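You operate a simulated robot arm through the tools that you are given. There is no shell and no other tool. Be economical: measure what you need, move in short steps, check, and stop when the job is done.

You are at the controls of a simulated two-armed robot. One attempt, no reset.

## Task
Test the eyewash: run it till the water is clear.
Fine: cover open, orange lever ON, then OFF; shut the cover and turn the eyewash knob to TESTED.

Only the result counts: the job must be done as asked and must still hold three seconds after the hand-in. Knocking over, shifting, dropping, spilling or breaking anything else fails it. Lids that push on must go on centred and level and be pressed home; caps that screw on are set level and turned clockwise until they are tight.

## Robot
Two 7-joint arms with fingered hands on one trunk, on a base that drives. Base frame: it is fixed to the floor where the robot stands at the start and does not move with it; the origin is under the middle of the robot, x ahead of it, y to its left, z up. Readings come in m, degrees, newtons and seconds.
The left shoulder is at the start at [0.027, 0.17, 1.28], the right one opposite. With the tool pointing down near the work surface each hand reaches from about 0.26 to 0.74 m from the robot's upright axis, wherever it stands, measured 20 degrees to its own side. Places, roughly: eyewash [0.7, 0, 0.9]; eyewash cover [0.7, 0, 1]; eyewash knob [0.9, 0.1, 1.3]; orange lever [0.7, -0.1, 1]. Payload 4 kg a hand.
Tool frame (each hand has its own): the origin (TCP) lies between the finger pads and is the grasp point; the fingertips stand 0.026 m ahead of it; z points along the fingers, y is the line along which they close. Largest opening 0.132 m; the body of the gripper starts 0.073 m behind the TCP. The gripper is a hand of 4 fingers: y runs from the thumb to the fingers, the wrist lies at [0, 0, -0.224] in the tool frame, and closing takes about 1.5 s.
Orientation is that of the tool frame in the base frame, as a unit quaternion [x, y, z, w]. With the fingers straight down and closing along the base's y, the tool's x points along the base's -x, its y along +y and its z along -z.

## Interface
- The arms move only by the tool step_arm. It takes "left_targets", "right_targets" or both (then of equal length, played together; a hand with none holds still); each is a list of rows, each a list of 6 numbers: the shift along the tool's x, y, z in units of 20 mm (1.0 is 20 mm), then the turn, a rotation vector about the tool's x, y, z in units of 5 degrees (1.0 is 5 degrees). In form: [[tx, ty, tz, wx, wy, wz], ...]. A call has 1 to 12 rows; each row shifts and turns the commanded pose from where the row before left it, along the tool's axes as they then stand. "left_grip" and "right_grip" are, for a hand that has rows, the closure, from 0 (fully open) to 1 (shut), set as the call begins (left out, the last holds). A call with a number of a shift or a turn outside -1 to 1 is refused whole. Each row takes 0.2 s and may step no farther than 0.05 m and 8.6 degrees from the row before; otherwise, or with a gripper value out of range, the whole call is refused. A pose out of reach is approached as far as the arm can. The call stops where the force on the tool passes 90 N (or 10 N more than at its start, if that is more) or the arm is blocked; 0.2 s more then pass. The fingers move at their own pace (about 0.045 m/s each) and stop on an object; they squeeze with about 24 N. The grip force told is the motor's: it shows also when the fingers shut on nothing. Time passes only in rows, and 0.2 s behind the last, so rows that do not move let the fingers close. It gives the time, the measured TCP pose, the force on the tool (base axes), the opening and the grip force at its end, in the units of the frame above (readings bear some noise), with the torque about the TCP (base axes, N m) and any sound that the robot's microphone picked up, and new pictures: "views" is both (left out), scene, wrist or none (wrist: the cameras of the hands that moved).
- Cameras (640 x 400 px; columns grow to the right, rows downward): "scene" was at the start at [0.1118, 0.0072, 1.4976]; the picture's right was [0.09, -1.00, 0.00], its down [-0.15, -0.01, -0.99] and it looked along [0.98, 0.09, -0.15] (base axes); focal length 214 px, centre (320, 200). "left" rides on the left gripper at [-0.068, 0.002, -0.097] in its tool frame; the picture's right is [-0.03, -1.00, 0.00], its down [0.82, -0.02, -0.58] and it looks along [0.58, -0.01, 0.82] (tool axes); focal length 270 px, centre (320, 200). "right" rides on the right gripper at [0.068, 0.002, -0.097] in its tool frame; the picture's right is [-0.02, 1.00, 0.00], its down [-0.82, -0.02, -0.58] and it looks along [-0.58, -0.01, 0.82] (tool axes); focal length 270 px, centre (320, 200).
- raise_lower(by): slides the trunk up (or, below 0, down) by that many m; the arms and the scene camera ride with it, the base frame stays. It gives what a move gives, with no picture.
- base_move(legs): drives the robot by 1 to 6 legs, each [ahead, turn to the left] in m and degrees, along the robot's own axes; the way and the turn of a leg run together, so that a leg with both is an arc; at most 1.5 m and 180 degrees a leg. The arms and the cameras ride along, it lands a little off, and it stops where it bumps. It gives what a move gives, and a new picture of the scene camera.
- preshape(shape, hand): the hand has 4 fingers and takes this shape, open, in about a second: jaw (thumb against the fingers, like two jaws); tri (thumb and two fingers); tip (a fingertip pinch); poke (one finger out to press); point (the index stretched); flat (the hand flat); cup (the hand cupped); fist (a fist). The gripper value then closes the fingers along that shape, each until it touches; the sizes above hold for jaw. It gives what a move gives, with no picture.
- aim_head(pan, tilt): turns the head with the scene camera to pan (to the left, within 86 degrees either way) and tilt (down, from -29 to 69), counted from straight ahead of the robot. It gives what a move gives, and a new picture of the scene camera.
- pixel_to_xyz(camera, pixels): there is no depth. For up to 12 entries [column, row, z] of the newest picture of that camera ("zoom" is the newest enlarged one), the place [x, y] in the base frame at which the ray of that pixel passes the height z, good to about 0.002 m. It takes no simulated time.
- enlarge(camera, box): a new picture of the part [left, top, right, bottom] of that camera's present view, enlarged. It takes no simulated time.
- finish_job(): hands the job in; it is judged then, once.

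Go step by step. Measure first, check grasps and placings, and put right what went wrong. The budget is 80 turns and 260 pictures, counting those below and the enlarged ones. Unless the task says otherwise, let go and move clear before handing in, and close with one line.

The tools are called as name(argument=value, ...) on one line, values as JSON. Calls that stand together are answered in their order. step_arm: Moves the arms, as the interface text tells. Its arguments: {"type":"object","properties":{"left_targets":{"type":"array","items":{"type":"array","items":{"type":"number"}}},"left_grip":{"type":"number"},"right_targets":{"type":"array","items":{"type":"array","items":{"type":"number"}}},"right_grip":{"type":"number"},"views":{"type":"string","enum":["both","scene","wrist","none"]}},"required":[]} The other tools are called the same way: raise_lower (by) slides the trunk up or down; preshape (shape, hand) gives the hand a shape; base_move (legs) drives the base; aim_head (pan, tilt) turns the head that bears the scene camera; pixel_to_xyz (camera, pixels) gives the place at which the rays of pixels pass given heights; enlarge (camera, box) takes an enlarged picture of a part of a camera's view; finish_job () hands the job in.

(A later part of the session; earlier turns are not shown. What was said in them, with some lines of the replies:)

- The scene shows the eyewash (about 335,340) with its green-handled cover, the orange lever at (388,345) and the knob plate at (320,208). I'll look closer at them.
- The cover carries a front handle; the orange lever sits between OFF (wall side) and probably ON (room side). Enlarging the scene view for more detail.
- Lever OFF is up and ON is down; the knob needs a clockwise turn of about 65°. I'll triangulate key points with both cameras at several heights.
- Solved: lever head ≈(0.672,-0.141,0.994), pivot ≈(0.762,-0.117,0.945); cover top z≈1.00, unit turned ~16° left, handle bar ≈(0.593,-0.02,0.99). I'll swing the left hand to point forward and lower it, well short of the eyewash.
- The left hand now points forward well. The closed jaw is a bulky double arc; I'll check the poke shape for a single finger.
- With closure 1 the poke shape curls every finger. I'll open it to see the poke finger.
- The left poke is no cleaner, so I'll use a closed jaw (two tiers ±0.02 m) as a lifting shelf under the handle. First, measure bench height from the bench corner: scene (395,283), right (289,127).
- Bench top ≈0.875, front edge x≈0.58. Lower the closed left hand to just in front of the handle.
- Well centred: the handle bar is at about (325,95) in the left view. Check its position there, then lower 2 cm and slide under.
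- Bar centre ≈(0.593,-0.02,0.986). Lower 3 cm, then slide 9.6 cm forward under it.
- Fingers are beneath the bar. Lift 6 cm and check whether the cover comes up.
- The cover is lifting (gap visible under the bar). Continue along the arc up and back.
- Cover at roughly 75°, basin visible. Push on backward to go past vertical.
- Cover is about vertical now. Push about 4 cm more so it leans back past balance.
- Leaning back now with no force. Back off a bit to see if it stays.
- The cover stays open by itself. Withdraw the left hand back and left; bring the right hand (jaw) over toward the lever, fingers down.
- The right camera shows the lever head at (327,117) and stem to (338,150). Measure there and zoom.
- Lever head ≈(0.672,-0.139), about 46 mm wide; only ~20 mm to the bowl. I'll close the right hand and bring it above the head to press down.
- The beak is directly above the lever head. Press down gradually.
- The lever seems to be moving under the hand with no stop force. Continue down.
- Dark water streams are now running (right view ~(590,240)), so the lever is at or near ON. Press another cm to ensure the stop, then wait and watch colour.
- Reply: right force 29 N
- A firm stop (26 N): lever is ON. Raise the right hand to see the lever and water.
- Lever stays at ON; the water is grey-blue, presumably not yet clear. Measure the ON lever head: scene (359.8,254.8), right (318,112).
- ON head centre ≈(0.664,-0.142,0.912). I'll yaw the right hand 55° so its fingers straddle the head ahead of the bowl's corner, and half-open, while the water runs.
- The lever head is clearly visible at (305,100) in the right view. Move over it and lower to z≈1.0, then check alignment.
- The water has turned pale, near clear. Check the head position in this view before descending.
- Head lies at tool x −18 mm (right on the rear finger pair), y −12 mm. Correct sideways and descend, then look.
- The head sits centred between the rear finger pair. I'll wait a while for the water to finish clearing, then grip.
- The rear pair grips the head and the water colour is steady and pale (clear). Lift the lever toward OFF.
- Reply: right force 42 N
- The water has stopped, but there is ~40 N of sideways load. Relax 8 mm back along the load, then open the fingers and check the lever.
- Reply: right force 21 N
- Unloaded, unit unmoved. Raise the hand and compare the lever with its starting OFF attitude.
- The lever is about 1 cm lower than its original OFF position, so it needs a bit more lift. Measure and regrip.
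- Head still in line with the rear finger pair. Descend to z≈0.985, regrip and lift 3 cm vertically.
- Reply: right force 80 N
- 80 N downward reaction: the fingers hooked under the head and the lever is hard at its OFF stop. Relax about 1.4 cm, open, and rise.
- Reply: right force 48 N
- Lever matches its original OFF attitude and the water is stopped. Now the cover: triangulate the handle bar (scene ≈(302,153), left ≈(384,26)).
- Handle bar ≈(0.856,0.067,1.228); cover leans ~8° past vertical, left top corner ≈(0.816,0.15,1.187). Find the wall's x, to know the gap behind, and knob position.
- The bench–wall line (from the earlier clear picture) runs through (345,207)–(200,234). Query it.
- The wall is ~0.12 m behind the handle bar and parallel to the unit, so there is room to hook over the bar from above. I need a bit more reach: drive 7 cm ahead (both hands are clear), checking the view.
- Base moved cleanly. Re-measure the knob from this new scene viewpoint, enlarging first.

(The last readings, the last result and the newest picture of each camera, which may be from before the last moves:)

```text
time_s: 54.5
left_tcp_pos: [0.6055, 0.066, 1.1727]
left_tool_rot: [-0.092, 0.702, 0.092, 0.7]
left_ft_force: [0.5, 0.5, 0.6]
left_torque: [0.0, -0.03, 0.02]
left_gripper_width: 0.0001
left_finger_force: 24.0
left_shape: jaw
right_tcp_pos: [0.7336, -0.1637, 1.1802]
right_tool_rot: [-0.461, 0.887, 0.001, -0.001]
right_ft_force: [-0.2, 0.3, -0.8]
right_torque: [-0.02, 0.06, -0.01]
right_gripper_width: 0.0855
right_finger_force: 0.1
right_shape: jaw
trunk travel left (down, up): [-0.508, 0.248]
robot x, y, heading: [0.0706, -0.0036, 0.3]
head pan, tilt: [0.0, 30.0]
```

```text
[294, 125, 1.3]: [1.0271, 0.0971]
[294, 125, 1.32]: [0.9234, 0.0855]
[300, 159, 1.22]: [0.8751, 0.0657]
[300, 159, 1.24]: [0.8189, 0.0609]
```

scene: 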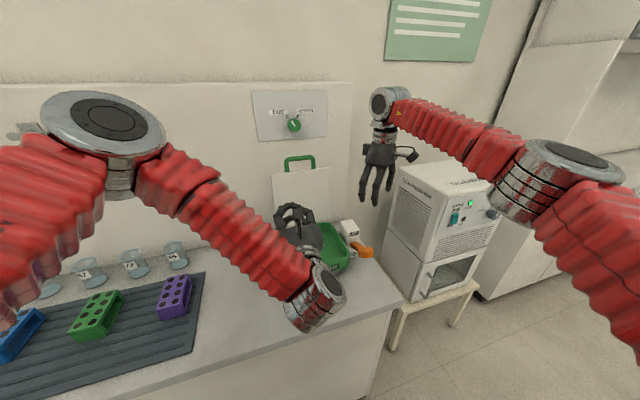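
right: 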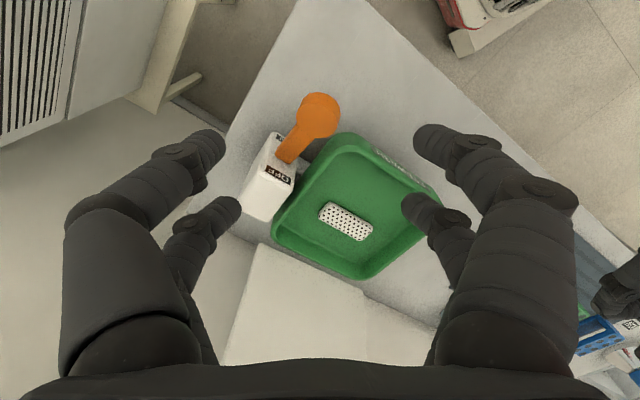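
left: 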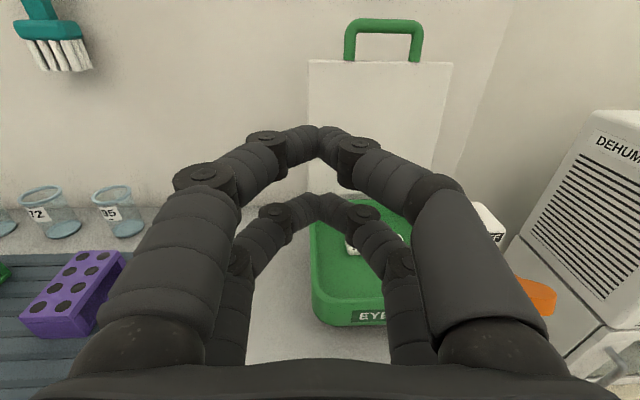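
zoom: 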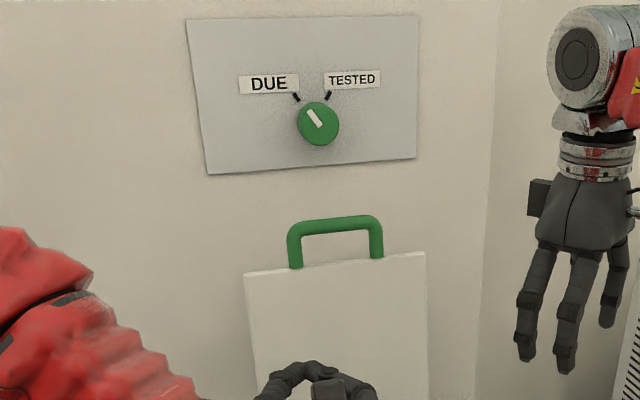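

Knob ≈(0.95,0.088,1.317). Move the left hand up and pitched 40° down, above and in front of the handle bar.

step_arm(left_targets=[[-0.85, -0.27, 0.7, 0, 1, 0], [-0.908, -0.27, 0.623, 0, 1, 0], [-0.959, -0.27, 0.542, 0, 1, 0], [-1, -0.27, 0.456, 0, 1, 0], [-1, -0.27, 0.367, 0, 1, 0], [-1, -0.27, 0.274, 0, 1, 0], [-1, -0.27, 0.181, 0, 1, 0], [-1, -0.27, 0.085, 0, 1, 0], [-0.94, -0.27, 0.515, 0, 0, 0], [-0.94, -0.27, 0.515, 0, 0, 0], [-0.94, -0.27, 0.515, 0, 0, 0], [-0.94, -0.27, 0.515, 0, 0, 0]])

```text
time_s: 57.1
left_tcp_pos: [0.8033, 0.0521, 1.3353]
left_tool_rot: [-0.118, 0.899, 0.055, 0.418]
left_ft_force: [-0.7, -0.3, -0.4]
left_torque: [0.02, -0.01, 0.02]
left_gripper_width: 0.0
left_finger_force: 24.6
left_shape: jaw
right_tcp_pos: [0.7316, -0.1644, 1.1825]
right_tool_rot: [-0.461, 0.887, 0.002, 0.0]
right_ft_force: [-0.4, -0.4, 0.3]
right_torque: [0.01, 0.01, -0.02]
right_gripper_width: 0.0855
right_finger_force: 0.1
right_shape: jaw
trunk travel left (down, up): [-0.508, 0.248]
robot x, y, heading: [0.0679, 0.0009, 0.0]
head pan, tilt: [0.0, 30.0]
```

scene: 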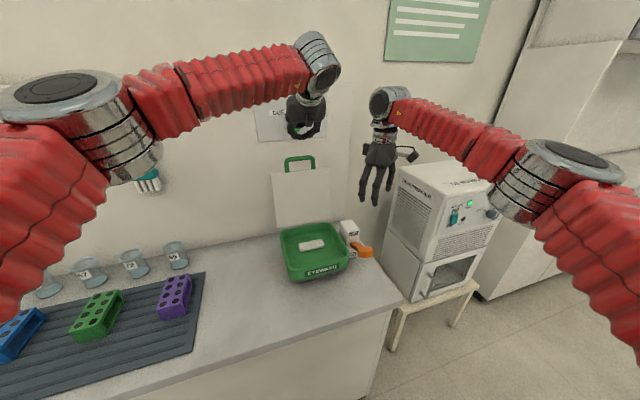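
left: 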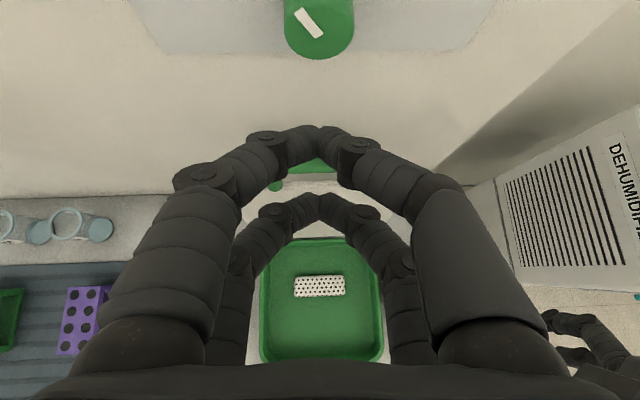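

Pitch is 50° as planned, the knob is straight ahead of the camera but ~20 cm away. Slide 11 cm along the fingers, passing over and behind the handle bar.

step_arm(left_targets=[[0, 0.05, 0.9, 0, 0, 0], [0, 0.05, 0.9, 0, 0, 0], [0, 0.05, 0.9, 0, 0, 0], [0, 0.05, 0.9, 0, 0, 0], [0, 0, 0.9, 0, 0, 0], [0, 0, 0.9, 0, 0, 0]])

enlarge(camera="scene", box=[245, 85, 345, 215])

```text
time_s: 58.5
left_tcp_pos: [0.8809, 0.0766, 1.2678]
left_tool_rot: [-0.118, 0.899, 0.054, 0.419]
left_ft_force: [-0.9, 0.3, 0.0]
left_torque: [0.0, -0.02, -0.03]
left_gripper_width: 0.0001
left_finger_force: 24.1
left_shape: jaw
right_tcp_pos: [0.7318, -0.1622, 1.1831]
right_tool_rot: [-0.461, 0.887, 0.001, 0.001]
right_ft_force: [1.2, -0.2, 0.1]
right_torque: [-0.01, -0.01, 0.02]
right_gripper_width: 0.0856
right_finger_force: 0.1
right_shape: jaw
trunk travel left (down, up): [-0.508, 0.248]
robot x, y, heading: [0.0717, 0.0019, 0.0]
head pan, tilt: [0.0, 30.0]
```

scene: 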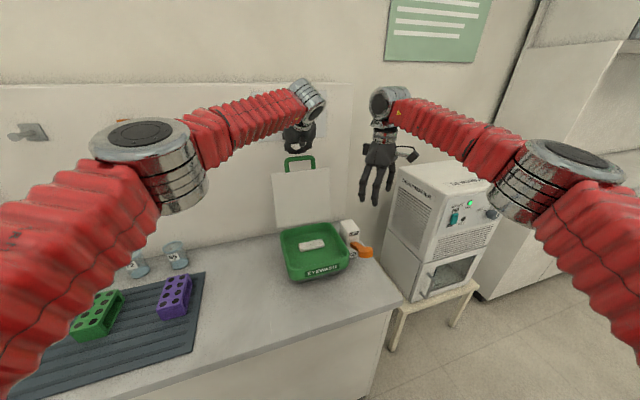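
left: 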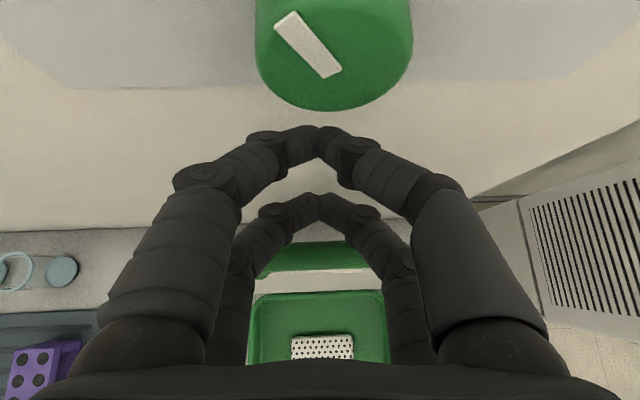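

```text
3.08 times, centred on (295, 150) of scene
```

zoom: 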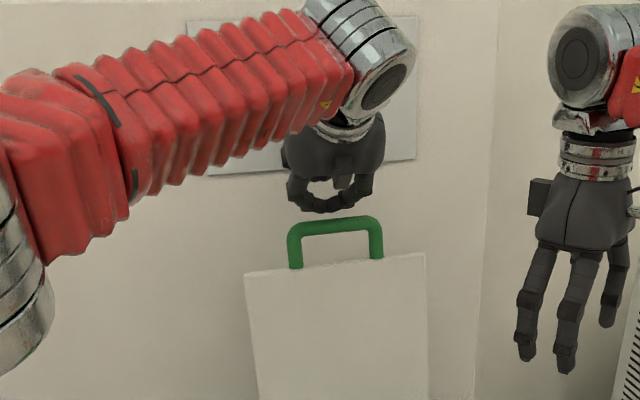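

The bar (310,255) is on the near side of the lower finger pair but the tips are barely 1 cm past it, and the knob is close ahead of the upper pair. Shift 1 cm toward the bar and steepen slightly while advancing 2 cm.

step_arm(left_targets=[[0.5, 0, 0, 0, 0, 0], [0.1, 0, 0.5, 0, 1, 0], [0.1, 0, 0.5, 0, 1, 0]])

enlarge(camera="scene", box=[245, 85, 345, 215])

```text
time_s: 59.3
left_tcp_pos: [0.8838, 0.0787, 1.245]
left_tool_rot: [-0.121, 0.924, 0.047, 0.358]
left_ft_force: [1.0, 0.1, 0.1]
left_torque: [-0.02, 0.02, -0.02]
left_gripper_width: 0.0
left_finger_force: 24.3
left_shape: jaw
left hand out of reach, approached as far as the arm can: row 3
right_tcp_pos: [0.732, -0.1614, 1.183]
right_tool_rot: [-0.461, 0.887, 0.0, 0.001]
right_ft_force: [-0.4, 0.3, 0.4]
right_torque: [-0.06, -0.02, -0.01]
right_gripper_width: 0.0854
right_finger_force: 0.0
right_shape: jaw
trunk travel left (down, up): [-0.508, 0.248]
robot x, y, heading: [0.0682, 0.0006, 0.1]
head pan, tilt: [0.0, 30.0]
```

scene: 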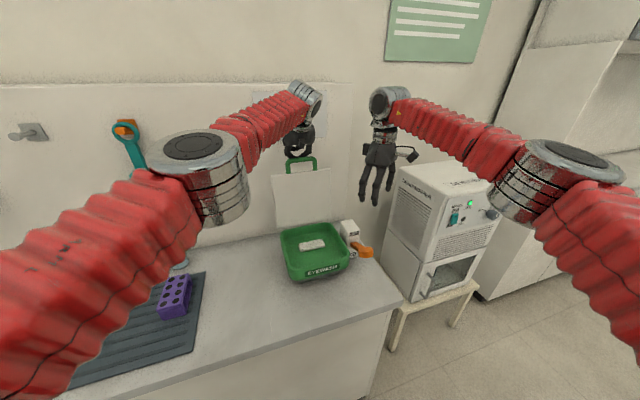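
left: 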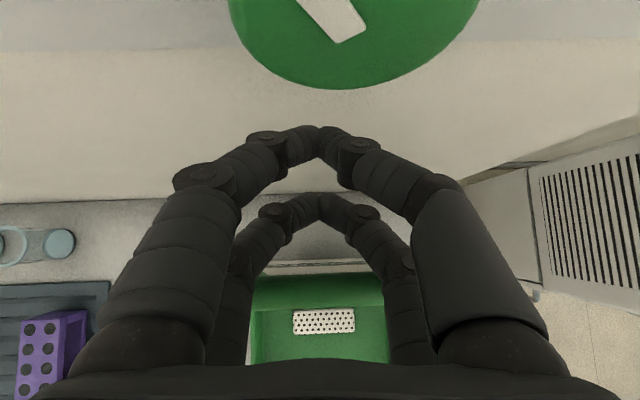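

```text
3.08 times, centred on (295, 150) of scene
```

zoom: 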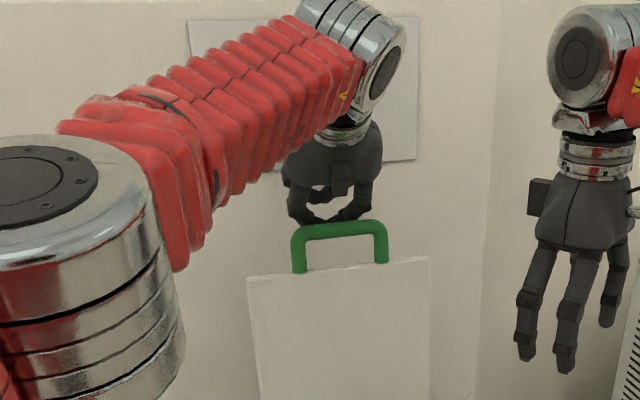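

The bar now hides the fingertips in the scene view, so they are behind it. Pull straight back 8 cm.

step_arm(left_targets=[[0.738, 0, -0.674, 0, 0, 0], [0.738, 0, -0.674, 0, 0, 0], [0.738, 0, -0.674, 0, 0, 0], [0.738, 0, -0.674, 0, 0, 0]])

enlarge(camera="scene", box=[245, 85, 345, 215])

```text
time_s: 60.3
left_tcp_pos: [0.8058, 0.0579, 1.2499]
left_tool_rot: [-0.123, 0.931, 0.044, 0.34]
left_ft_force: [0.5, 0.7, 0.6]
left_torque: [0.02, -0.01, 0.08]
left_gripper_width: 0.0
left_finger_force: 24.3
left_shape: jaw
right_tcp_pos: [0.7312, -0.1632, 1.1829]
right_tool_rot: [-0.46, 0.888, 0.001, 0.0]
right_ft_force: [-0.3, 0.7, -0.4]
right_torque: [-0.04, 0.01, 0.0]
right_gripper_width: 0.0855
right_finger_force: 0.1
right_shape: jaw
trunk travel left (down, up): [-0.508, 0.248]
robot x, y, heading: [0.0705, -0.0003, 0.2]
head pan, tilt: [0.0, 30.0]
```

scene: 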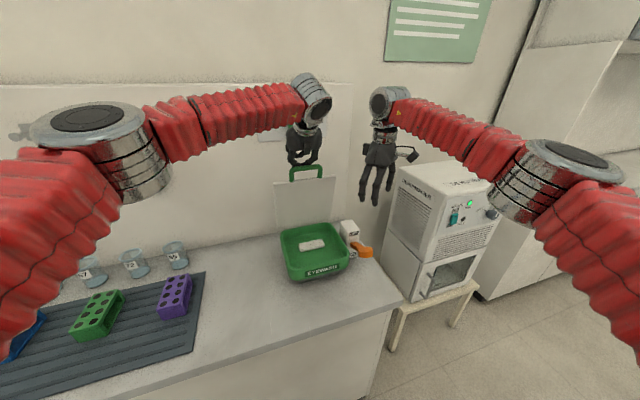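
left: 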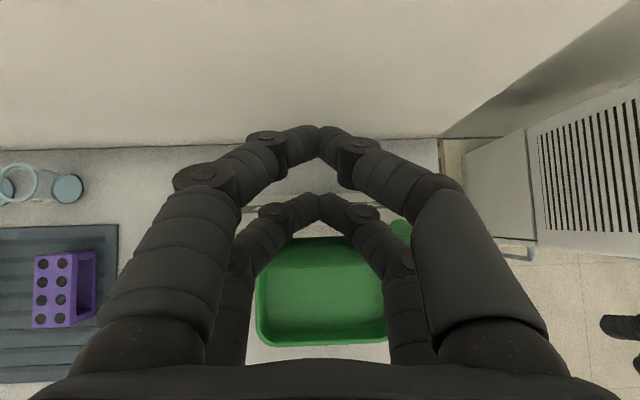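

```text
3.08 times, centred on (295, 150) of scene
```

zoom: 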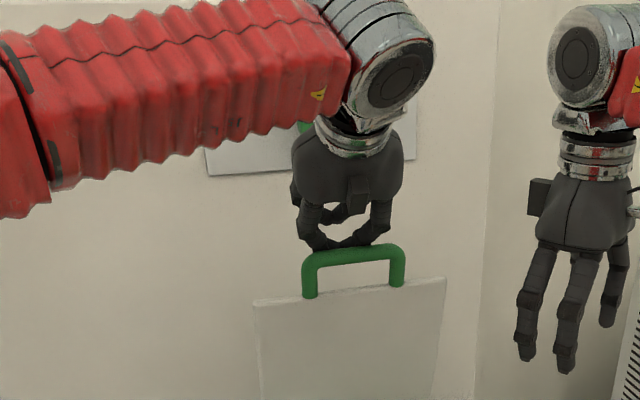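

The cover is coming forward with the fingers. Continue along the closing arc.

step_arm(left_targets=[[0.942, 0, -0.464, 0, 0, 0], [0.942, 0, -0.464, 0, 0, 0], [1, 0, -0.317, 0, 0, 0], [1, 0, -0.317, 0, 0, 0], [1, 0, -0.122, 0, 0, 0], [1, 0, -0.122, 0, 0, 0]])

enlarge(camera="scene", box=[245, 105, 395, 285])

```text
time_s: 61.7
left_tcp_pos: [0.6968, 0.026, 1.2028]
left_tool_rot: [-0.123, 0.931, 0.045, 0.34]
left_ft_force: [-0.3, -0.1, 0.6]
left_torque: [-0.03, -0.01, 0.0]
left_gripper_width: 0.0002
left_finger_force: 24.1
left_shape: jaw
right_tcp_pos: [0.7312, -0.1621, 1.1825]
right_tool_rot: [-0.461, 0.887, 0.001, 0.001]
right_ft_force: [0.9, -0.1, -0.2]
right_torque: [0.02, -0.01, 0.01]
right_gripper_width: 0.0857
right_finger_force: 0.1
right_shape: jaw
trunk travel left (down, up): [-0.508, 0.248]
robot x, y, heading: [0.0737, 0.0001, -0.1]
head pan, tilt: [0.0, 30.0]
```

scene: 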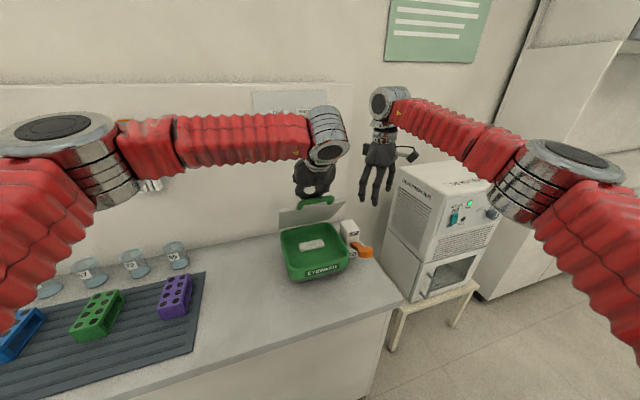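
left: 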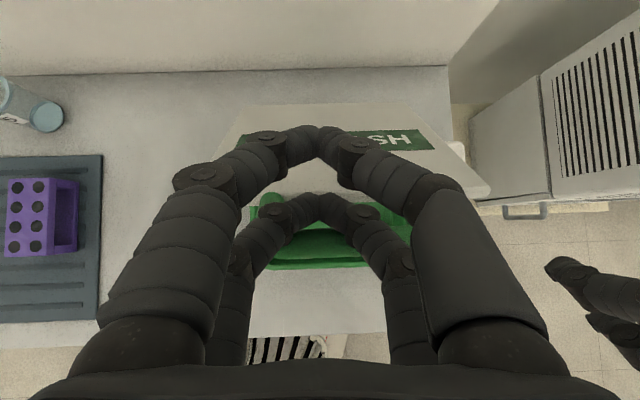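

```text
2.22 times, centred on (320, 195) of scene
```

zoom: 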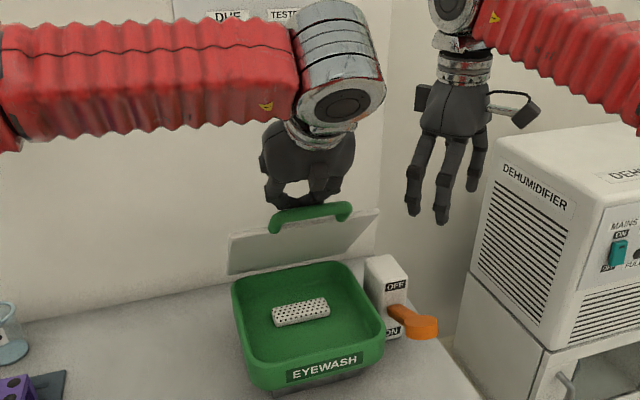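

Cover is at about 50° and follows the hand gently. Keep pressing it down along the arc.

step_arm(left_targets=[[1, 0, 0.054, 0, 0, 0], [1, 0, 0.054, 0, 0, 0], [1, 0, 0.233, 0, 0, 0], [1, 0, 0.233, 0, 0, 0], [0.994, 0, 0.406, 0, 0, 0], [0.994, 0, 0.406, 0, 0, 0], [0.911, 0, 0.541, 0, 0, 0]])

enlarge(camera="scene", box=[245, 105, 395, 285])

```text
time_s: 63.3
left_tcp_pos: [0.6181, 0.0063, 1.0834]
left_tool_rot: [-0.124, 0.932, 0.045, 0.338]
left_ft_force: [0.4, 1.0, -1.0]
left_torque: [0.0, -0.02, -0.01]
left_gripper_width: 0.0
left_finger_force: 24.6
left_shape: jaw
right_tcp_pos: [0.7312, -0.1623, 1.183]
right_tool_rot: [-0.461, 0.887, 0.0, 0.002]
right_ft_force: [-0.3, 0.4, 0.0]
right_torque: [-0.01, 0.01, -0.02]
right_gripper_width: 0.0855
right_finger_force: 0.0
right_shape: jaw
trunk travel left (down, up): [-0.508, 0.248]
robot x, y, heading: [0.0716, 0.0018, -0.0]
head pan, tilt: [0.0, 30.0]
```

scene: 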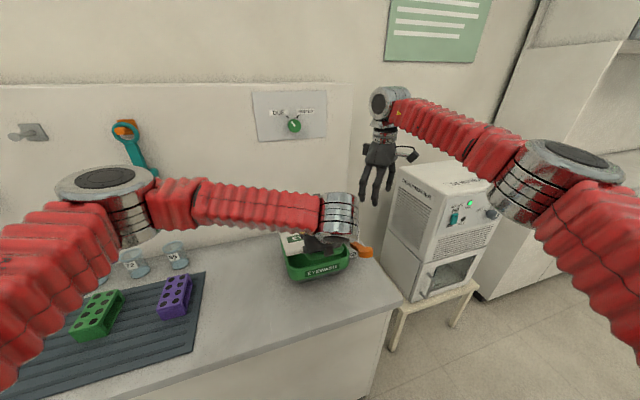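
left: 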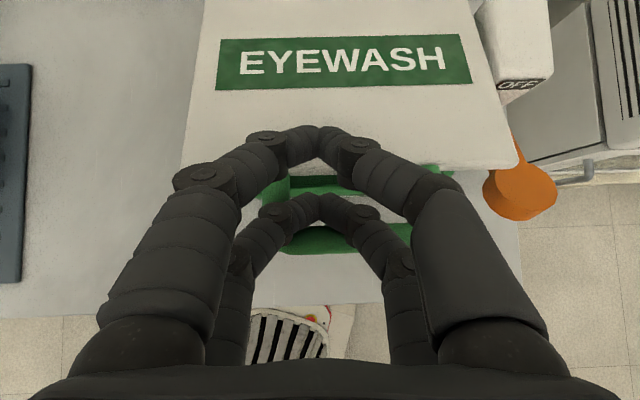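

```text
2.22 times, centred on (320, 195) of scene
```

zoom: 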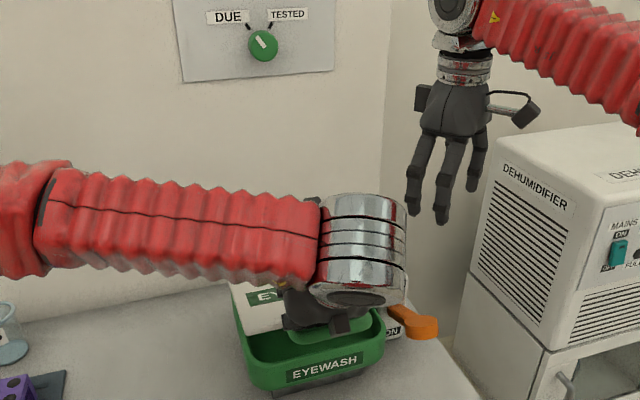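

Cover ~17° open. Press straight down toward closed, in small rows.

step_arm(left_targets=[[0.643, 0, 0.766, 0, 0, 0], [0.643, 0, 0.766, 0, 0, 0], [0.4, 0, 0.5, 0, 0, 0], [0.3, 0, 0.35, 0, 0, 0], [0.2, 0, 0.25, 0, 0, 0]])

enlarge(camera="scene", box=[245, 195, 395, 295])

```text
time_s: 64.5
left_tcp_pos: [0.6182, 0.0064, 1.0187]
left_tool_rot: [-0.123, 0.931, 0.043, 0.341]
left_ft_force: [0.8, -1.5, 7.3]
left_torque: [0.09, 0.09, 0.04]
left_gripper_width: 0.0
left_finger_force: 23.5
left_shape: jaw
right_tcp_pos: [0.7312, -0.1624, 1.1833]
right_tool_rot: [-0.461, 0.887, 0.001, 0.001]
right_ft_force: [-0.3, 0.6, 0.4]
right_torque: [0.02, 0.03, 0.01]
right_gripper_width: 0.0856
right_finger_force: 0.2
right_shape: jaw
trunk travel left (down, up): [-0.508, 0.248]
robot x, y, heading: [0.0727, 0.0013, 0.2]
head pan, tilt: [0.0, 30.0]
```

scene: 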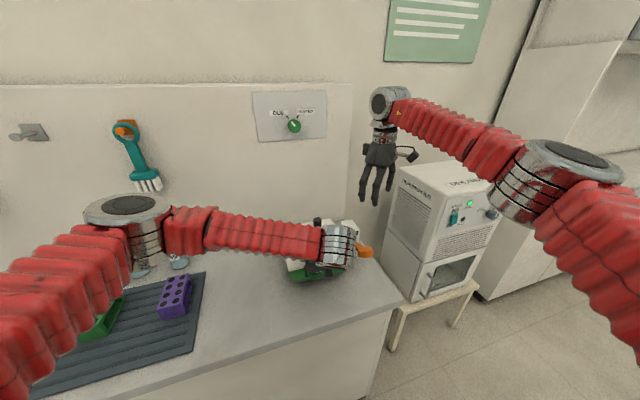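
left: 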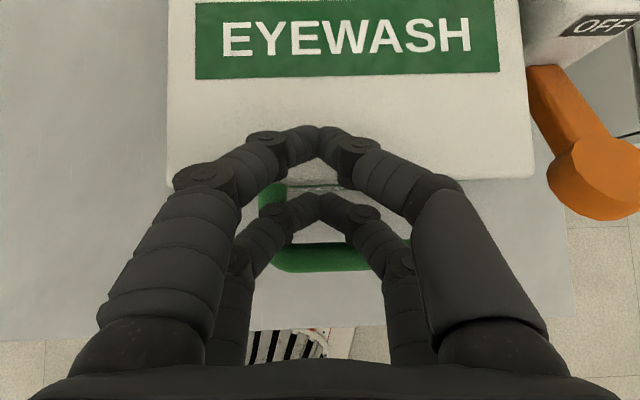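

```text
4.00 times, centred on (320, 245) of scene
```

zoom: 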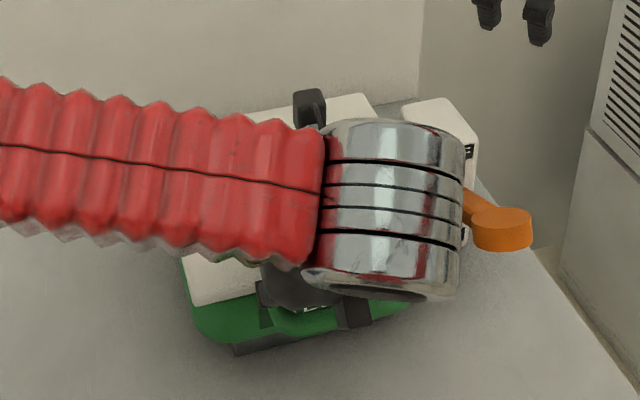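

Light 7 N contact; the lower pair seems to sit in the handle loop. Rise straight up 10 cm and check the cover.

step_arm(left_targets=[[-0.3, 0, -0.36, 0, 0, 0], [-0.643, 0, -0.766, 0, 0, 0], [-0.643, 0, -0.766, 0, 0, 0], [-0.643, 0, -0.766, 0, 0, 0], [-0.643, 0, -0.766, 0, 0, 0], [-0.643, 0, -0.766, 0, 0, 0]])

enlarge(camera="scene", box=[245, 195, 395, 295])

```text
time_s: 65.9
left_tcp_pos: [0.6179, 0.0079, 1.1252]
left_tool_rot: [-0.123, 0.932, 0.044, 0.338]
left_ft_force: [-0.7, -0.2, 0.6]
left_torque: [0.01, 0.0, 0.02]
left_gripper_width: 0.0003
left_finger_force: 24.0
left_shape: jaw
right_tcp_pos: [0.7313, -0.1628, 1.1827]
right_tool_rot: [-0.461, 0.887, 0.0, 0.001]
right_ft_force: [0.0, -0.3, -0.3]
right_torque: [0.01, 0.0, 0.0]
right_gripper_width: 0.0855
right_finger_force: 0.2
right_shape: jaw
trunk travel left (down, up): [-0.508, 0.248]
robot x, y, heading: [0.0714, -0.0015, -0.1]
head pan, tilt: [0.0, 30.0]
```

scene: 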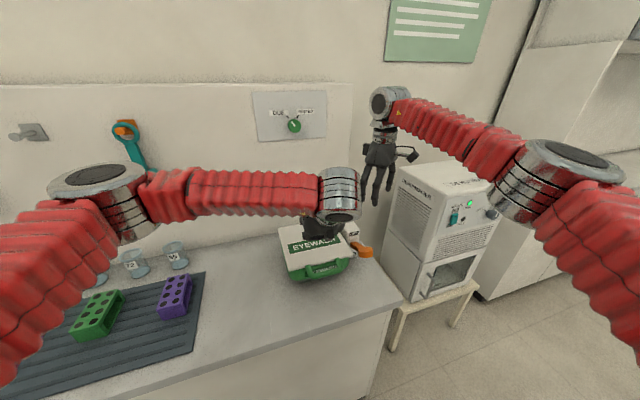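
left: 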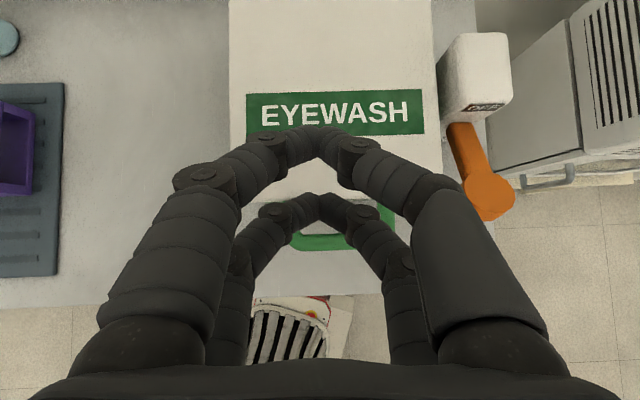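

```text
4.00 times, centred on (320, 245) of scene
```

zoom: 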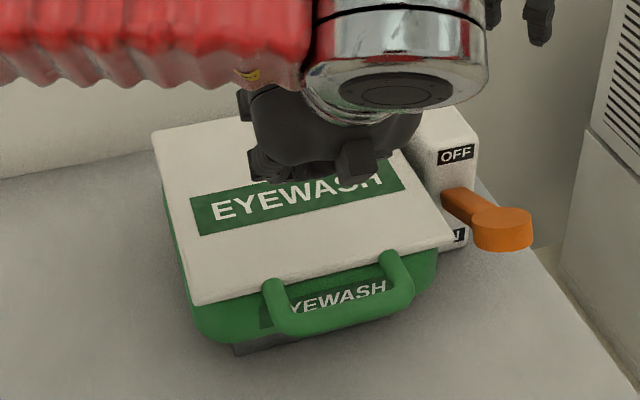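

Cover looks closed. Press its front part down once to be sure: move 5 cm back over the plate, then down.

step_arm(left_targets=[[-0.64, 0, 0.536, 0, 0, 0], [-0.64, 0, 0.536, 0, 0, 0], [-0.64, 0, 0.536, 0, 0, 0], [0.643, 0, 0.766, 0, 0, 0], [0.643, 0, 0.766, 0, 0, 0], [0.643, 0, 0.766, 0, 0, 0], [0.643, 0, 0.766, 0, 0, 0], [0.2, 0, 0.23, 0, 0, 0]], views="none")

```text
time_s: 67.7
left_tcp_pos: [0.6686, 0.0205, 1.0389]
left_tool_rot: [-0.123, 0.932, 0.045, 0.339]
left_ft_force: [0.1, 0.0, 0.1]
left_torque: [0.01, -0.02, -0.02]
left_gripper_width: 0.0001
left_finger_force: 23.9
left_shape: jaw
right_tcp_pos: [0.731, -0.1621, 1.1825]
right_tool_rot: [-0.462, 0.887, 0.0, 0.0]
right_ft_force: [0.0, 0.1, 0.6]
right_torque: [0.03, 0.01, 0.03]
right_gripper_width: 0.0854
right_finger_force: 0.0
right_shape: jaw
trunk travel left (down, up): [-0.508, 0.248]
robot x, y, heading: [0.0707, -0.0027, -0.2]
head pan, tilt: [0.0, 30.0]
```

No contact yet; go down a little more in fine rows.

step_arm(left_targets=[[0.2, 0, 0.23, 0, 0, 0], [0.2, 0, 0.23, 0, 0, 0]], views="none")

```text
time_s: 68.3
left_tcp_pos: [0.6672, 0.0208, 1.028]
left_tool_rot: [-0.123, 0.931, 0.044, 0.34]
left_ft_force: [0.7, 0.4, 7.7]
left_torque: [0.03, -0.03, -0.01]
left_gripper_width: 0.0
left_finger_force: 24.0
left_shape: jaw
right_tcp_pos: [0.7297, -0.1624, 1.1832]
right_tool_rot: [-0.461, 0.887, 0.001, 0.001]
right_ft_force: [0.2, -0.4, 0.2]
right_torque: [0.03, -0.01, 0.01]
right_gripper_width: 0.0856
right_finger_force: 0.0
right_shape: jaw
trunk travel left (down, up): [-0.508, 0.248]
robot x, y, heading: [0.0725, -0.001, -0.0]
head pan, tilt: [0.0, 30.0]
```

The plate meets the fingers at its closed height (8 N), so it is shut. Now retreat upward and bring the left hand back to forward-pointing, toward the knob.

step_arm(left_targets=[[-0.643, 0, -0.766, 0, 0, 0], [-0.643, 0, -0.766, 0, 0, 0], [-0.891, 0, -0.362, 0, -1, 0], [-0.919, 0, -0.283, 0, -1, 0], [-0.94, 0, -0.201, 0, -1, 0], [-0.954, 0, -0.119, 0, -1, 0], [-0.961, 0, -0.035, 0, -1, 0], [-0.96, 0, 0.048, 0, -1, 0], [-0.953, 0, 0.132, 0, -1, 0], [-0.937, 0, 0.215, 0, -1, 0], [-0.915, 0, 0.295, 0, -1, 0], [-0.886, 0, 0.374, 0, -1, 0]], views="none")

step_arm(left_targets=[[-0.99, -0.16, 0.8, -0.6, 0, 0], [-0.99, -0.16, 0.8, 0, 0, 0], [-0.99, -0.16, 0.8, 0, 0, 0], [-0.98, -0.16, 0.8, 0, 0, 0], [0, 0, 0, 0, 0, 0], [0, 0, 0, 0, 0, 0]], left_grip=0.3)

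```text
time_s: 70.9
left_tcp_pos: [0.7532, 0.0426, 1.2361]
left_tool_rot: [-0.092, 0.702, 0.093, 0.7]
left_ft_force: [0.9, -0.2, 0.4]
left_torque: [-0.02, -0.02, 0.03]
left_gripper_width: 0.0
left_finger_force: 23.8
left_shape: jaw
right_tcp_pos: [0.7317, -0.1638, 1.1835]
right_tool_rot: [-0.462, 0.887, 0.0, 0.001]
right_ft_force: [0.6, 0.5, 0.1]
right_torque: [-0.02, -0.01, 0.01]
right_gripper_width: 0.0855
right_finger_force: 0.1
right_shape: jaw
trunk travel left (down, up): [-0.508, 0.248]
robot x, y, heading: [0.0714, 0.0023, 0.0]
head pan, tilt: [0.0, 30.0]
```

```text
time_s: 72.3
left_tcp_pos: [0.8196, 0.0507, 1.3157]
left_tool_rot: [-0.111, 0.699, 0.11, 0.698]
left_ft_force: [0.9, -0.2, -0.4]
left_torque: [-0.02, 0.01, -0.04]
left_gripper_width: 0.0921
left_finger_force: 0.0
left_shape: jaw
right_tcp_pos: [0.731, -0.1632, 1.1827]
right_tool_rot: [-0.461, 0.887, 0.001, 0.0]
right_ft_force: [0.4, 0.0, 0.5]
right_torque: [0.03, 0.0, -0.03]
right_gripper_width: 0.0854
right_finger_force: 0.1
right_shape: jaw
trunk travel left (down, up): [-0.508, 0.248]
robot x, y, heading: [0.0707, -0.0003, 0.2]
head pan, tilt: [0.0, 30.0]
```

scene: 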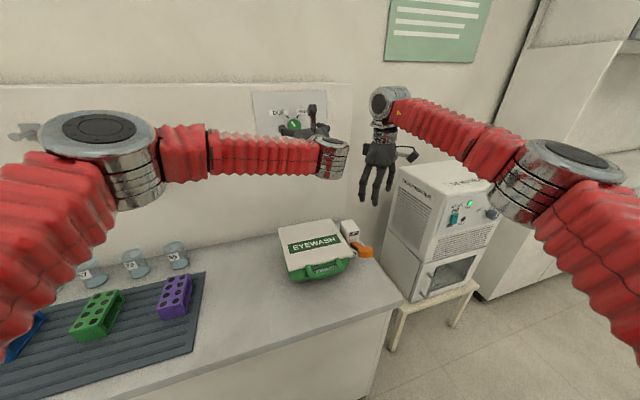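
left: 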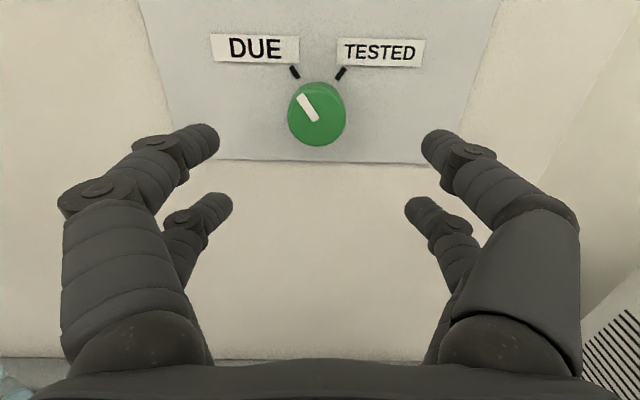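

Cover is shut, and the knob is straight ahead at (316,115), z≈1.32. Pre-roll the hand −30° and advance 8 cm.

step_arm(left_targets=[[-0.2, 0, 0.2, 0, 0, -1], [0, 0, 0.2, 0, 0, -1], [0, 0, 0.2, 0, 0, -1], [0, 0, 0.2, 0, 0, -1], [0, 0, 0.2, 0, 0, -1], [0, 0, 0.2, 0, 0, -1], [0, 0, 0.7, 0, 0, 0], [0, 0, 0.7, 0, 0, 0], [0, 0, 0.7, 0, 0, 0], [0, 0, 0.7, 0, 0, 0]])

enlarge(camera="scene", box=[245, 80, 345, 150])

```text
time_s: 74.5
left_tcp_pos: [0.8964, 0.0748, 1.3199]
left_tool_rot: [-0.289, 0.646, -0.074, 0.703]
left_ft_force: [-0.1, 0.9, 0.0]
left_torque: [0.01, 0.05, -0.02]
left_gripper_width: 0.0921
left_finger_force: 0.2
left_shape: jaw
right_tcp_pos: [0.7322, -0.1615, 1.1823]
right_tool_rot: [-0.461, 0.887, 0.0, 0.001]
right_ft_force: [-0.2, -0.2, -0.3]
right_torque: [0.0, 0.03, 0.0]
right_gripper_width: 0.0855
right_finger_force: 0.0
right_shape: jaw
trunk travel left (down, up): [-0.508, 0.248]
robot x, y, heading: [0.0665, 0.0018, -0.0]
head pan, tilt: [0.0, 30.0]
```

scene: 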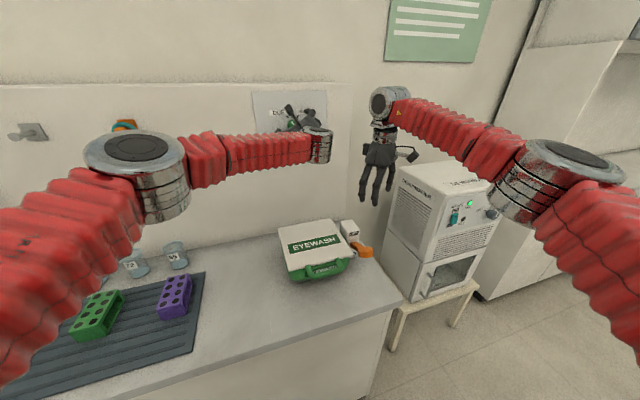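
left: 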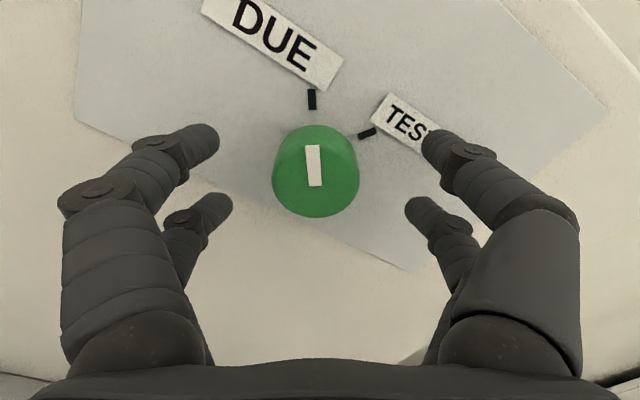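

```text
5.71 times, centred on (295, 115) of scene
```

zoom: 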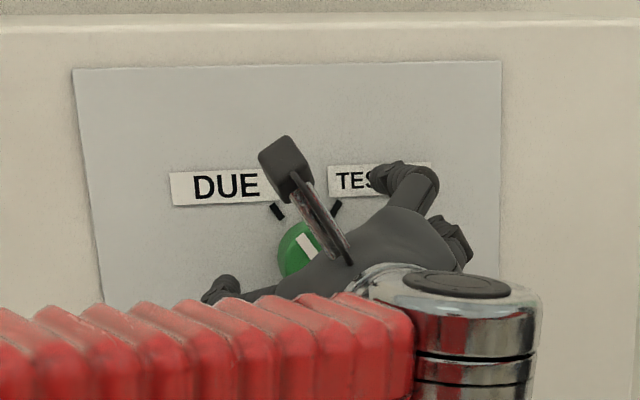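

The knob face is ~32 mm ahead of TCP and centred. Advance 22 mm, then close on it.

step_arm(left_targets=[[0, -0.1, 0.55, 0, 0, 0], [0, 0, 0.55, 0, 0, 0]], views="none")

step_arm(left_targets=[[0, 0, 0, 0, 0, 0], [0, 0, 0, 0, 0, 0], [0, 0, 0, 0, 0, 0], [0, 0, 0, 0, 0, 0], [0, 0, 0, 0, 0, 0], [0, 0, 0, 0, 0, 0]], left_grip=1, views="wrist")

```text
time_s: 75.1
left_tcp_pos: [0.9142, 0.0782, 1.3215]
left_tool_rot: [-0.287, 0.646, -0.075, 0.703]
left_ft_force: [-13.3, -4.9, 0.2]
left_torque: [-0.16, 0.25, 0.5]
left_gripper_width: 0.0925
left_finger_force: 0.1
left_shape: jaw
right_tcp_pos: [0.7293, -0.1632, 1.1837]
right_tool_rot: [-0.461, 0.888, 0.001, 0.001]
right_ft_force: [-0.4, -0.1, 0.1]
right_torque: [-0.01, 0.01, -0.02]
right_gripper_width: 0.0854
right_finger_force: 0.1
right_shape: jaw
trunk travel left (down, up): [-0.508, 0.248]
robot x, y, heading: [0.0685, -0.0009, 0.1]
head pan, tilt: [0.0, 30.0]
```

```text
time_s: 76.5
left_tcp_pos: [0.9131, 0.0811, 1.3255]
left_tool_rot: [-0.287, 0.644, -0.073, 0.705]
left_ft_force: [-13.0, -2.5, 10.4]
left_torque: [0.36, 0.15, -0.03]
left_gripper_width: 0.0094
left_finger_force: 24.2
left_shape: jaw
right_tcp_pos: [0.7278, -0.1636, 1.1853]
right_tool_rot: [-0.461, 0.887, 0.0, 0.002]
right_ft_force: [0.2, 0.0, -0.2]
right_torque: [0.0, 0.02, 0.0]
right_gripper_width: 0.0855
right_finger_force: 0.1
right_shape: jaw
trunk travel left (down, up): [-0.508, 0.248]
robot x, y, heading: [0.066, 0.0004, -0.1]
head pan, tilt: [0.0, 30.0]
```

left: 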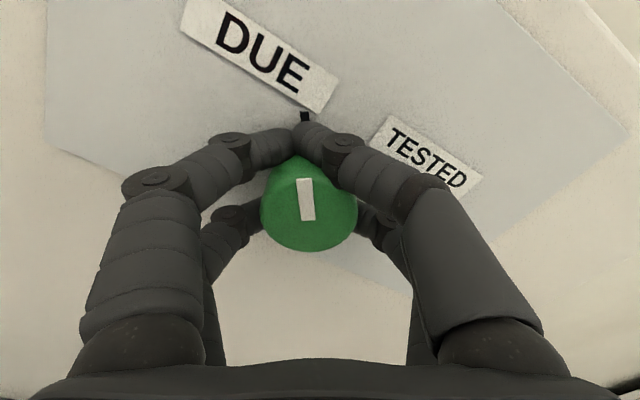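

Lower pair grips the knob sides, upper pair closed over it; the knob is about 5 mm toward +y. Ease off the wall slightly, recentre, and turn clockwise 60°.

step_arm(left_targets=[[0, 0.15, -0.12, 0, 0, 0], [0, 0, 0, 0, 0, 1], [0, 0, 0, 0, 0, 1], [0, 0, 0, 0, 0, 1], [0, 0, 0, 0, 0, 1], [0, 0, 0, 0, 0, 1], [0, 0, 0, 0, 0, 1]], views="wrist")

```text
time_s: 78.1
left_tcp_pos: [0.9134, 0.0814, 1.3231]
left_tool_rot: [-0.11, 0.697, 0.112, 0.7]
left_ft_force: [11.2, -4.2, 23.5]
left_torque: [-0.07, 0.15, -0.06]
left_gripper_width: 0.0082
left_finger_force: 24.2
left_shape: jaw
right_tcp_pos: [0.7306, -0.1647, 1.1831]
right_tool_rot: [-0.461, 0.887, 0.001, 0.001]
right_ft_force: [0.8, 0.7, -0.2]
right_torque: [-0.03, -0.01, -0.01]
right_gripper_width: 0.0854
right_finger_force: 0.0
right_shape: jaw
trunk travel left (down, up): [-0.508, 0.248]
robot x, y, heading: [0.0725, -0.0, -0.1]
head pan, tilt: [0.0, 30.0]
```

left: 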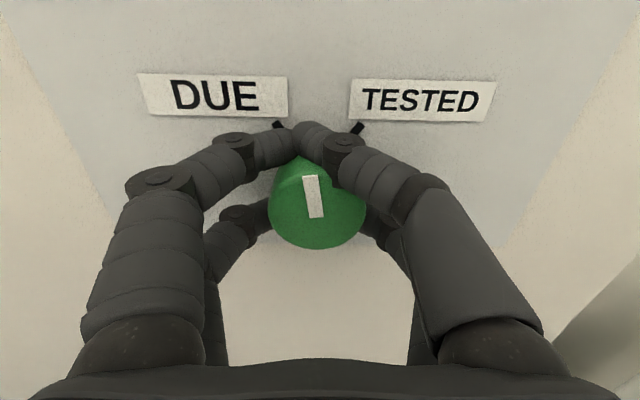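

The knob turned with the hand; the pointer is now vertical. Turn another 35°.

step_arm(left_targets=[[0, 0, 0, 0, 0, 1], [0, 0, 0, 0, 0, 1], [0, 0, 0, 0, 0, 1], [0, 0, 0, 0, 0, 1], [0, 0, 0, 0, 0, 1], [0, 0, 0, 0, 0, 1], [0, 0, 0, 0, 0, 0.8]], views="wrist")

```text
time_s: 79.7
left_tcp_pos: [0.9131, 0.0803, 1.3213]
left_tool_rot: [0.1, 0.699, 0.311, 0.637]
left_ft_force: [14.3, -10.1, 23.0]
left_torque: [0.06, 0.09, 0.14]
left_gripper_width: 0.0083
left_finger_force: 24.0
left_shape: jaw
right_tcp_pos: [0.7312, -0.1642, 1.1821]
right_tool_rot: [-0.461, 0.888, 0.001, 0.002]
right_ft_force: [-0.2, 0.5, -0.8]
right_torque: [0.01, 0.03, 0.01]
right_gripper_width: 0.0856
right_finger_force: 0.1
right_shape: jaw
trunk travel left (down, up): [-0.508, 0.248]
robot x, y, heading: [0.0763, 0.0006, -0.0]
head pan, tilt: [0.0, 30.0]
```

left: 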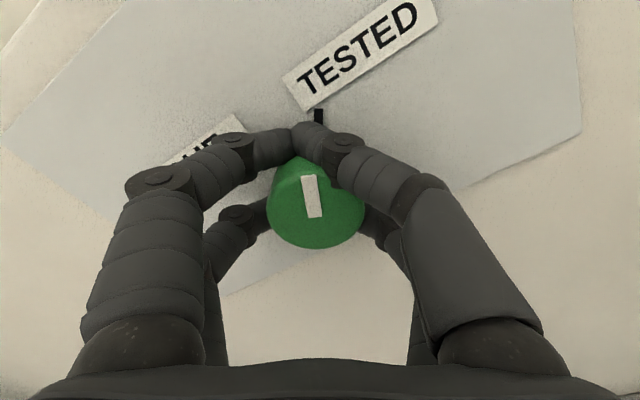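

The pointer lines up with the TESTED tick (318,115). Release and back off to check.

step_arm(left_targets=[[0, 0, 0, 0, 0, 0.6], [0, 0, 0, 0, 0, 0]], views="none")

step_arm(left_targets=[[0, 0, 0, 0, 0, 0], [0, 0, 0, 0, 0, 0], [0, 0, 0, 0, 0, 0], [0, 0, 0, 0, 0, 0], [0, 0, 0, 0, 0, 0], [0, 0, -0.8, 0, 0, 0], [0, 0, -0.8, 0, 0, 0], [0, 0, -0.8, 0, 0, 0], [0, 0, -0.8, 0, 0, 0]], left_grip=0.25, views="wrist")

enlarge(camera="left", box=[220, 20, 440, 200])

```text
time_s: 80.3
left_tcp_pos: [0.9127, 0.0796, 1.3212]
left_tool_rot: [0.118, 0.696, 0.328, 0.628]
left_ft_force: [14.5, -11.8, 22.2]
left_torque: [0.08, 0.05, 0.17]
left_gripper_width: 0.0081
left_finger_force: 23.4
left_shape: jaw
right_tcp_pos: [0.7308, -0.1646, 1.182]
right_tool_rot: [-0.461, 0.887, 0.001, 0.002]
right_ft_force: [0.0, -0.3, -0.8]
right_torque: [-0.01, 0.0, 0.0]
right_gripper_width: 0.0855
right_finger_force: 0.0
right_shape: jaw
trunk travel left (down, up): [-0.508, 0.248]
robot x, y, heading: [0.071, -0.0005, 0.1]
head pan, tilt: [0.0, 30.0]
```

```text
time_s: 82.3
left_tcp_pos: [0.8508, 0.0628, 1.3195]
left_tool_rot: [0.116, 0.698, 0.327, 0.627]
left_ft_force: [0.8, 0.4, -0.2]
left_torque: [-0.02, -0.01, 0.0]
left_gripper_width: 0.0987
left_finger_force: 0.1
left_shape: jaw
right_tcp_pos: [0.7314, -0.162, 1.1824]
right_tool_rot: [-0.461, 0.887, 0.001, 0.001]
right_ft_force: [0.5, 0.7, -0.2]
right_torque: [-0.01, 0.01, 0.0]
right_gripper_width: 0.0854
right_finger_force: 0.1
right_shape: jaw
trunk travel left (down, up): [-0.508, 0.248]
robot x, y, heading: [0.0756, 0.0017, -0.2]
head pan, tilt: [0.0, 30.0]
```

left: 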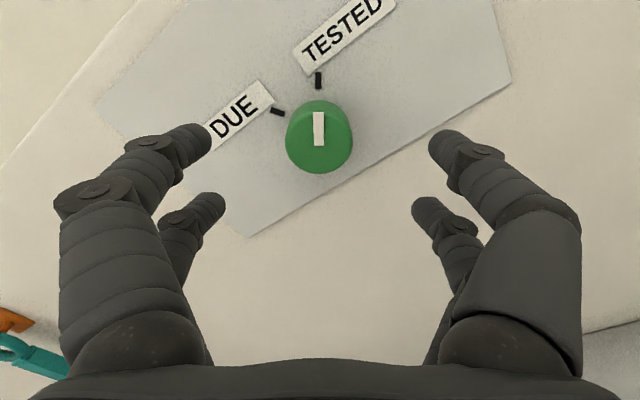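

```text
2.22 times, centred on (330, 110) of left
```

zoom: 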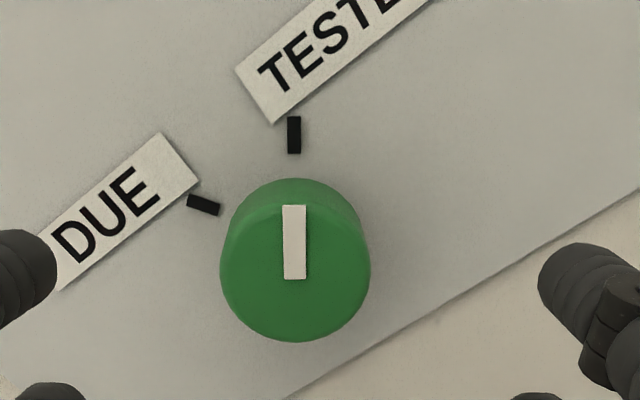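

Pointer lies exactly on the TESTED tick. Withdraw the left hand further and check the whole scene.

step_arm(left_targets=[[0, 0, -1, 0, 0, 0], [0, 0, -1, 0, 0, 0], [0, 0, -1, 0, 0, 0], [0, 0, -1, 0, 0, 0], [0, 0, -1, 0, 0, 0], [0, 0, -1, 0, 0, 0], [0, 0, -1, 0, 0, 0], [0, 0, -1, 0, 0, 0]], views="scene")

enlarge(camera="scene", box=[260, 200, 400, 290])

enlarge(camera="right", box=[200, 40, 460, 260])

```text
time_s: 84.1
left_tcp_pos: [0.6998, 0.0128, 1.3185]
left_tool_rot: [0.117, 0.698, 0.327, 0.627]
left_ft_force: [-0.1, -0.6, -0.4]
left_torque: [-0.01, 0.01, 0.01]
left_gripper_width: 0.0986
left_finger_force: 0.0
left_shape: jaw
right_tcp_pos: [0.7318, -0.1624, 1.1834]
right_tool_rot: [-0.461, 0.887, 0.0, 0.001]
right_ft_force: [-0.2, -0.3, 0.1]
right_torque: [-0.03, -0.01, -0.01]
right_gripper_width: 0.0856
right_finger_force: 0.0
right_shape: jaw
trunk travel left (down, up): [-0.508, 0.248]
robot x, y, heading: [0.0703, -0.0017, -0.0]
head pan, tilt: [0.0, 30.0]
```

scene: 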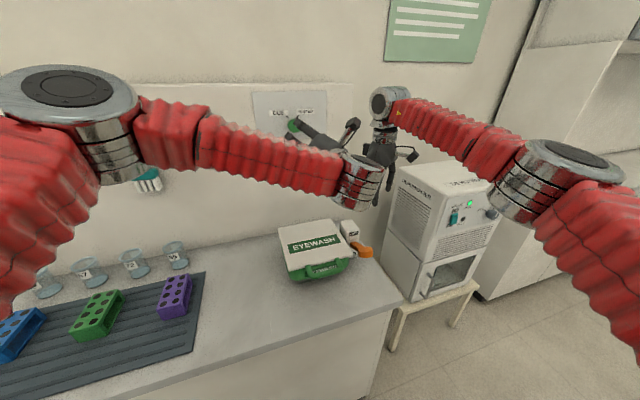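

```text
4.44 times, centred on (330, 245) of scene
```

zoom: 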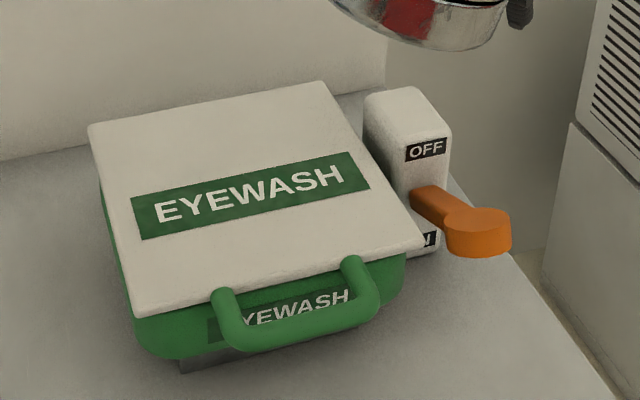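

```text
1.82 times, centred on (330, 150) of right
```

zoom: 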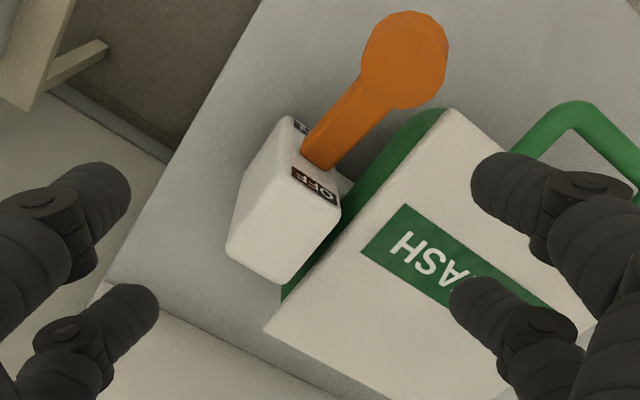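

The cover is shut, the lever is at OFF, the knob points to TESTED, nothing else looks disturbed, and both hands are clear. Handing in.

finish_job()

```text
The job is handed in.
```

I tested the eyewash and handed the job in: I opened the cover and ran the water for about 11 s, until it turned from grey-blue to a steady pale colour. The lever is back at its OFF stop, the cover is shut and the knob points to TESTED.
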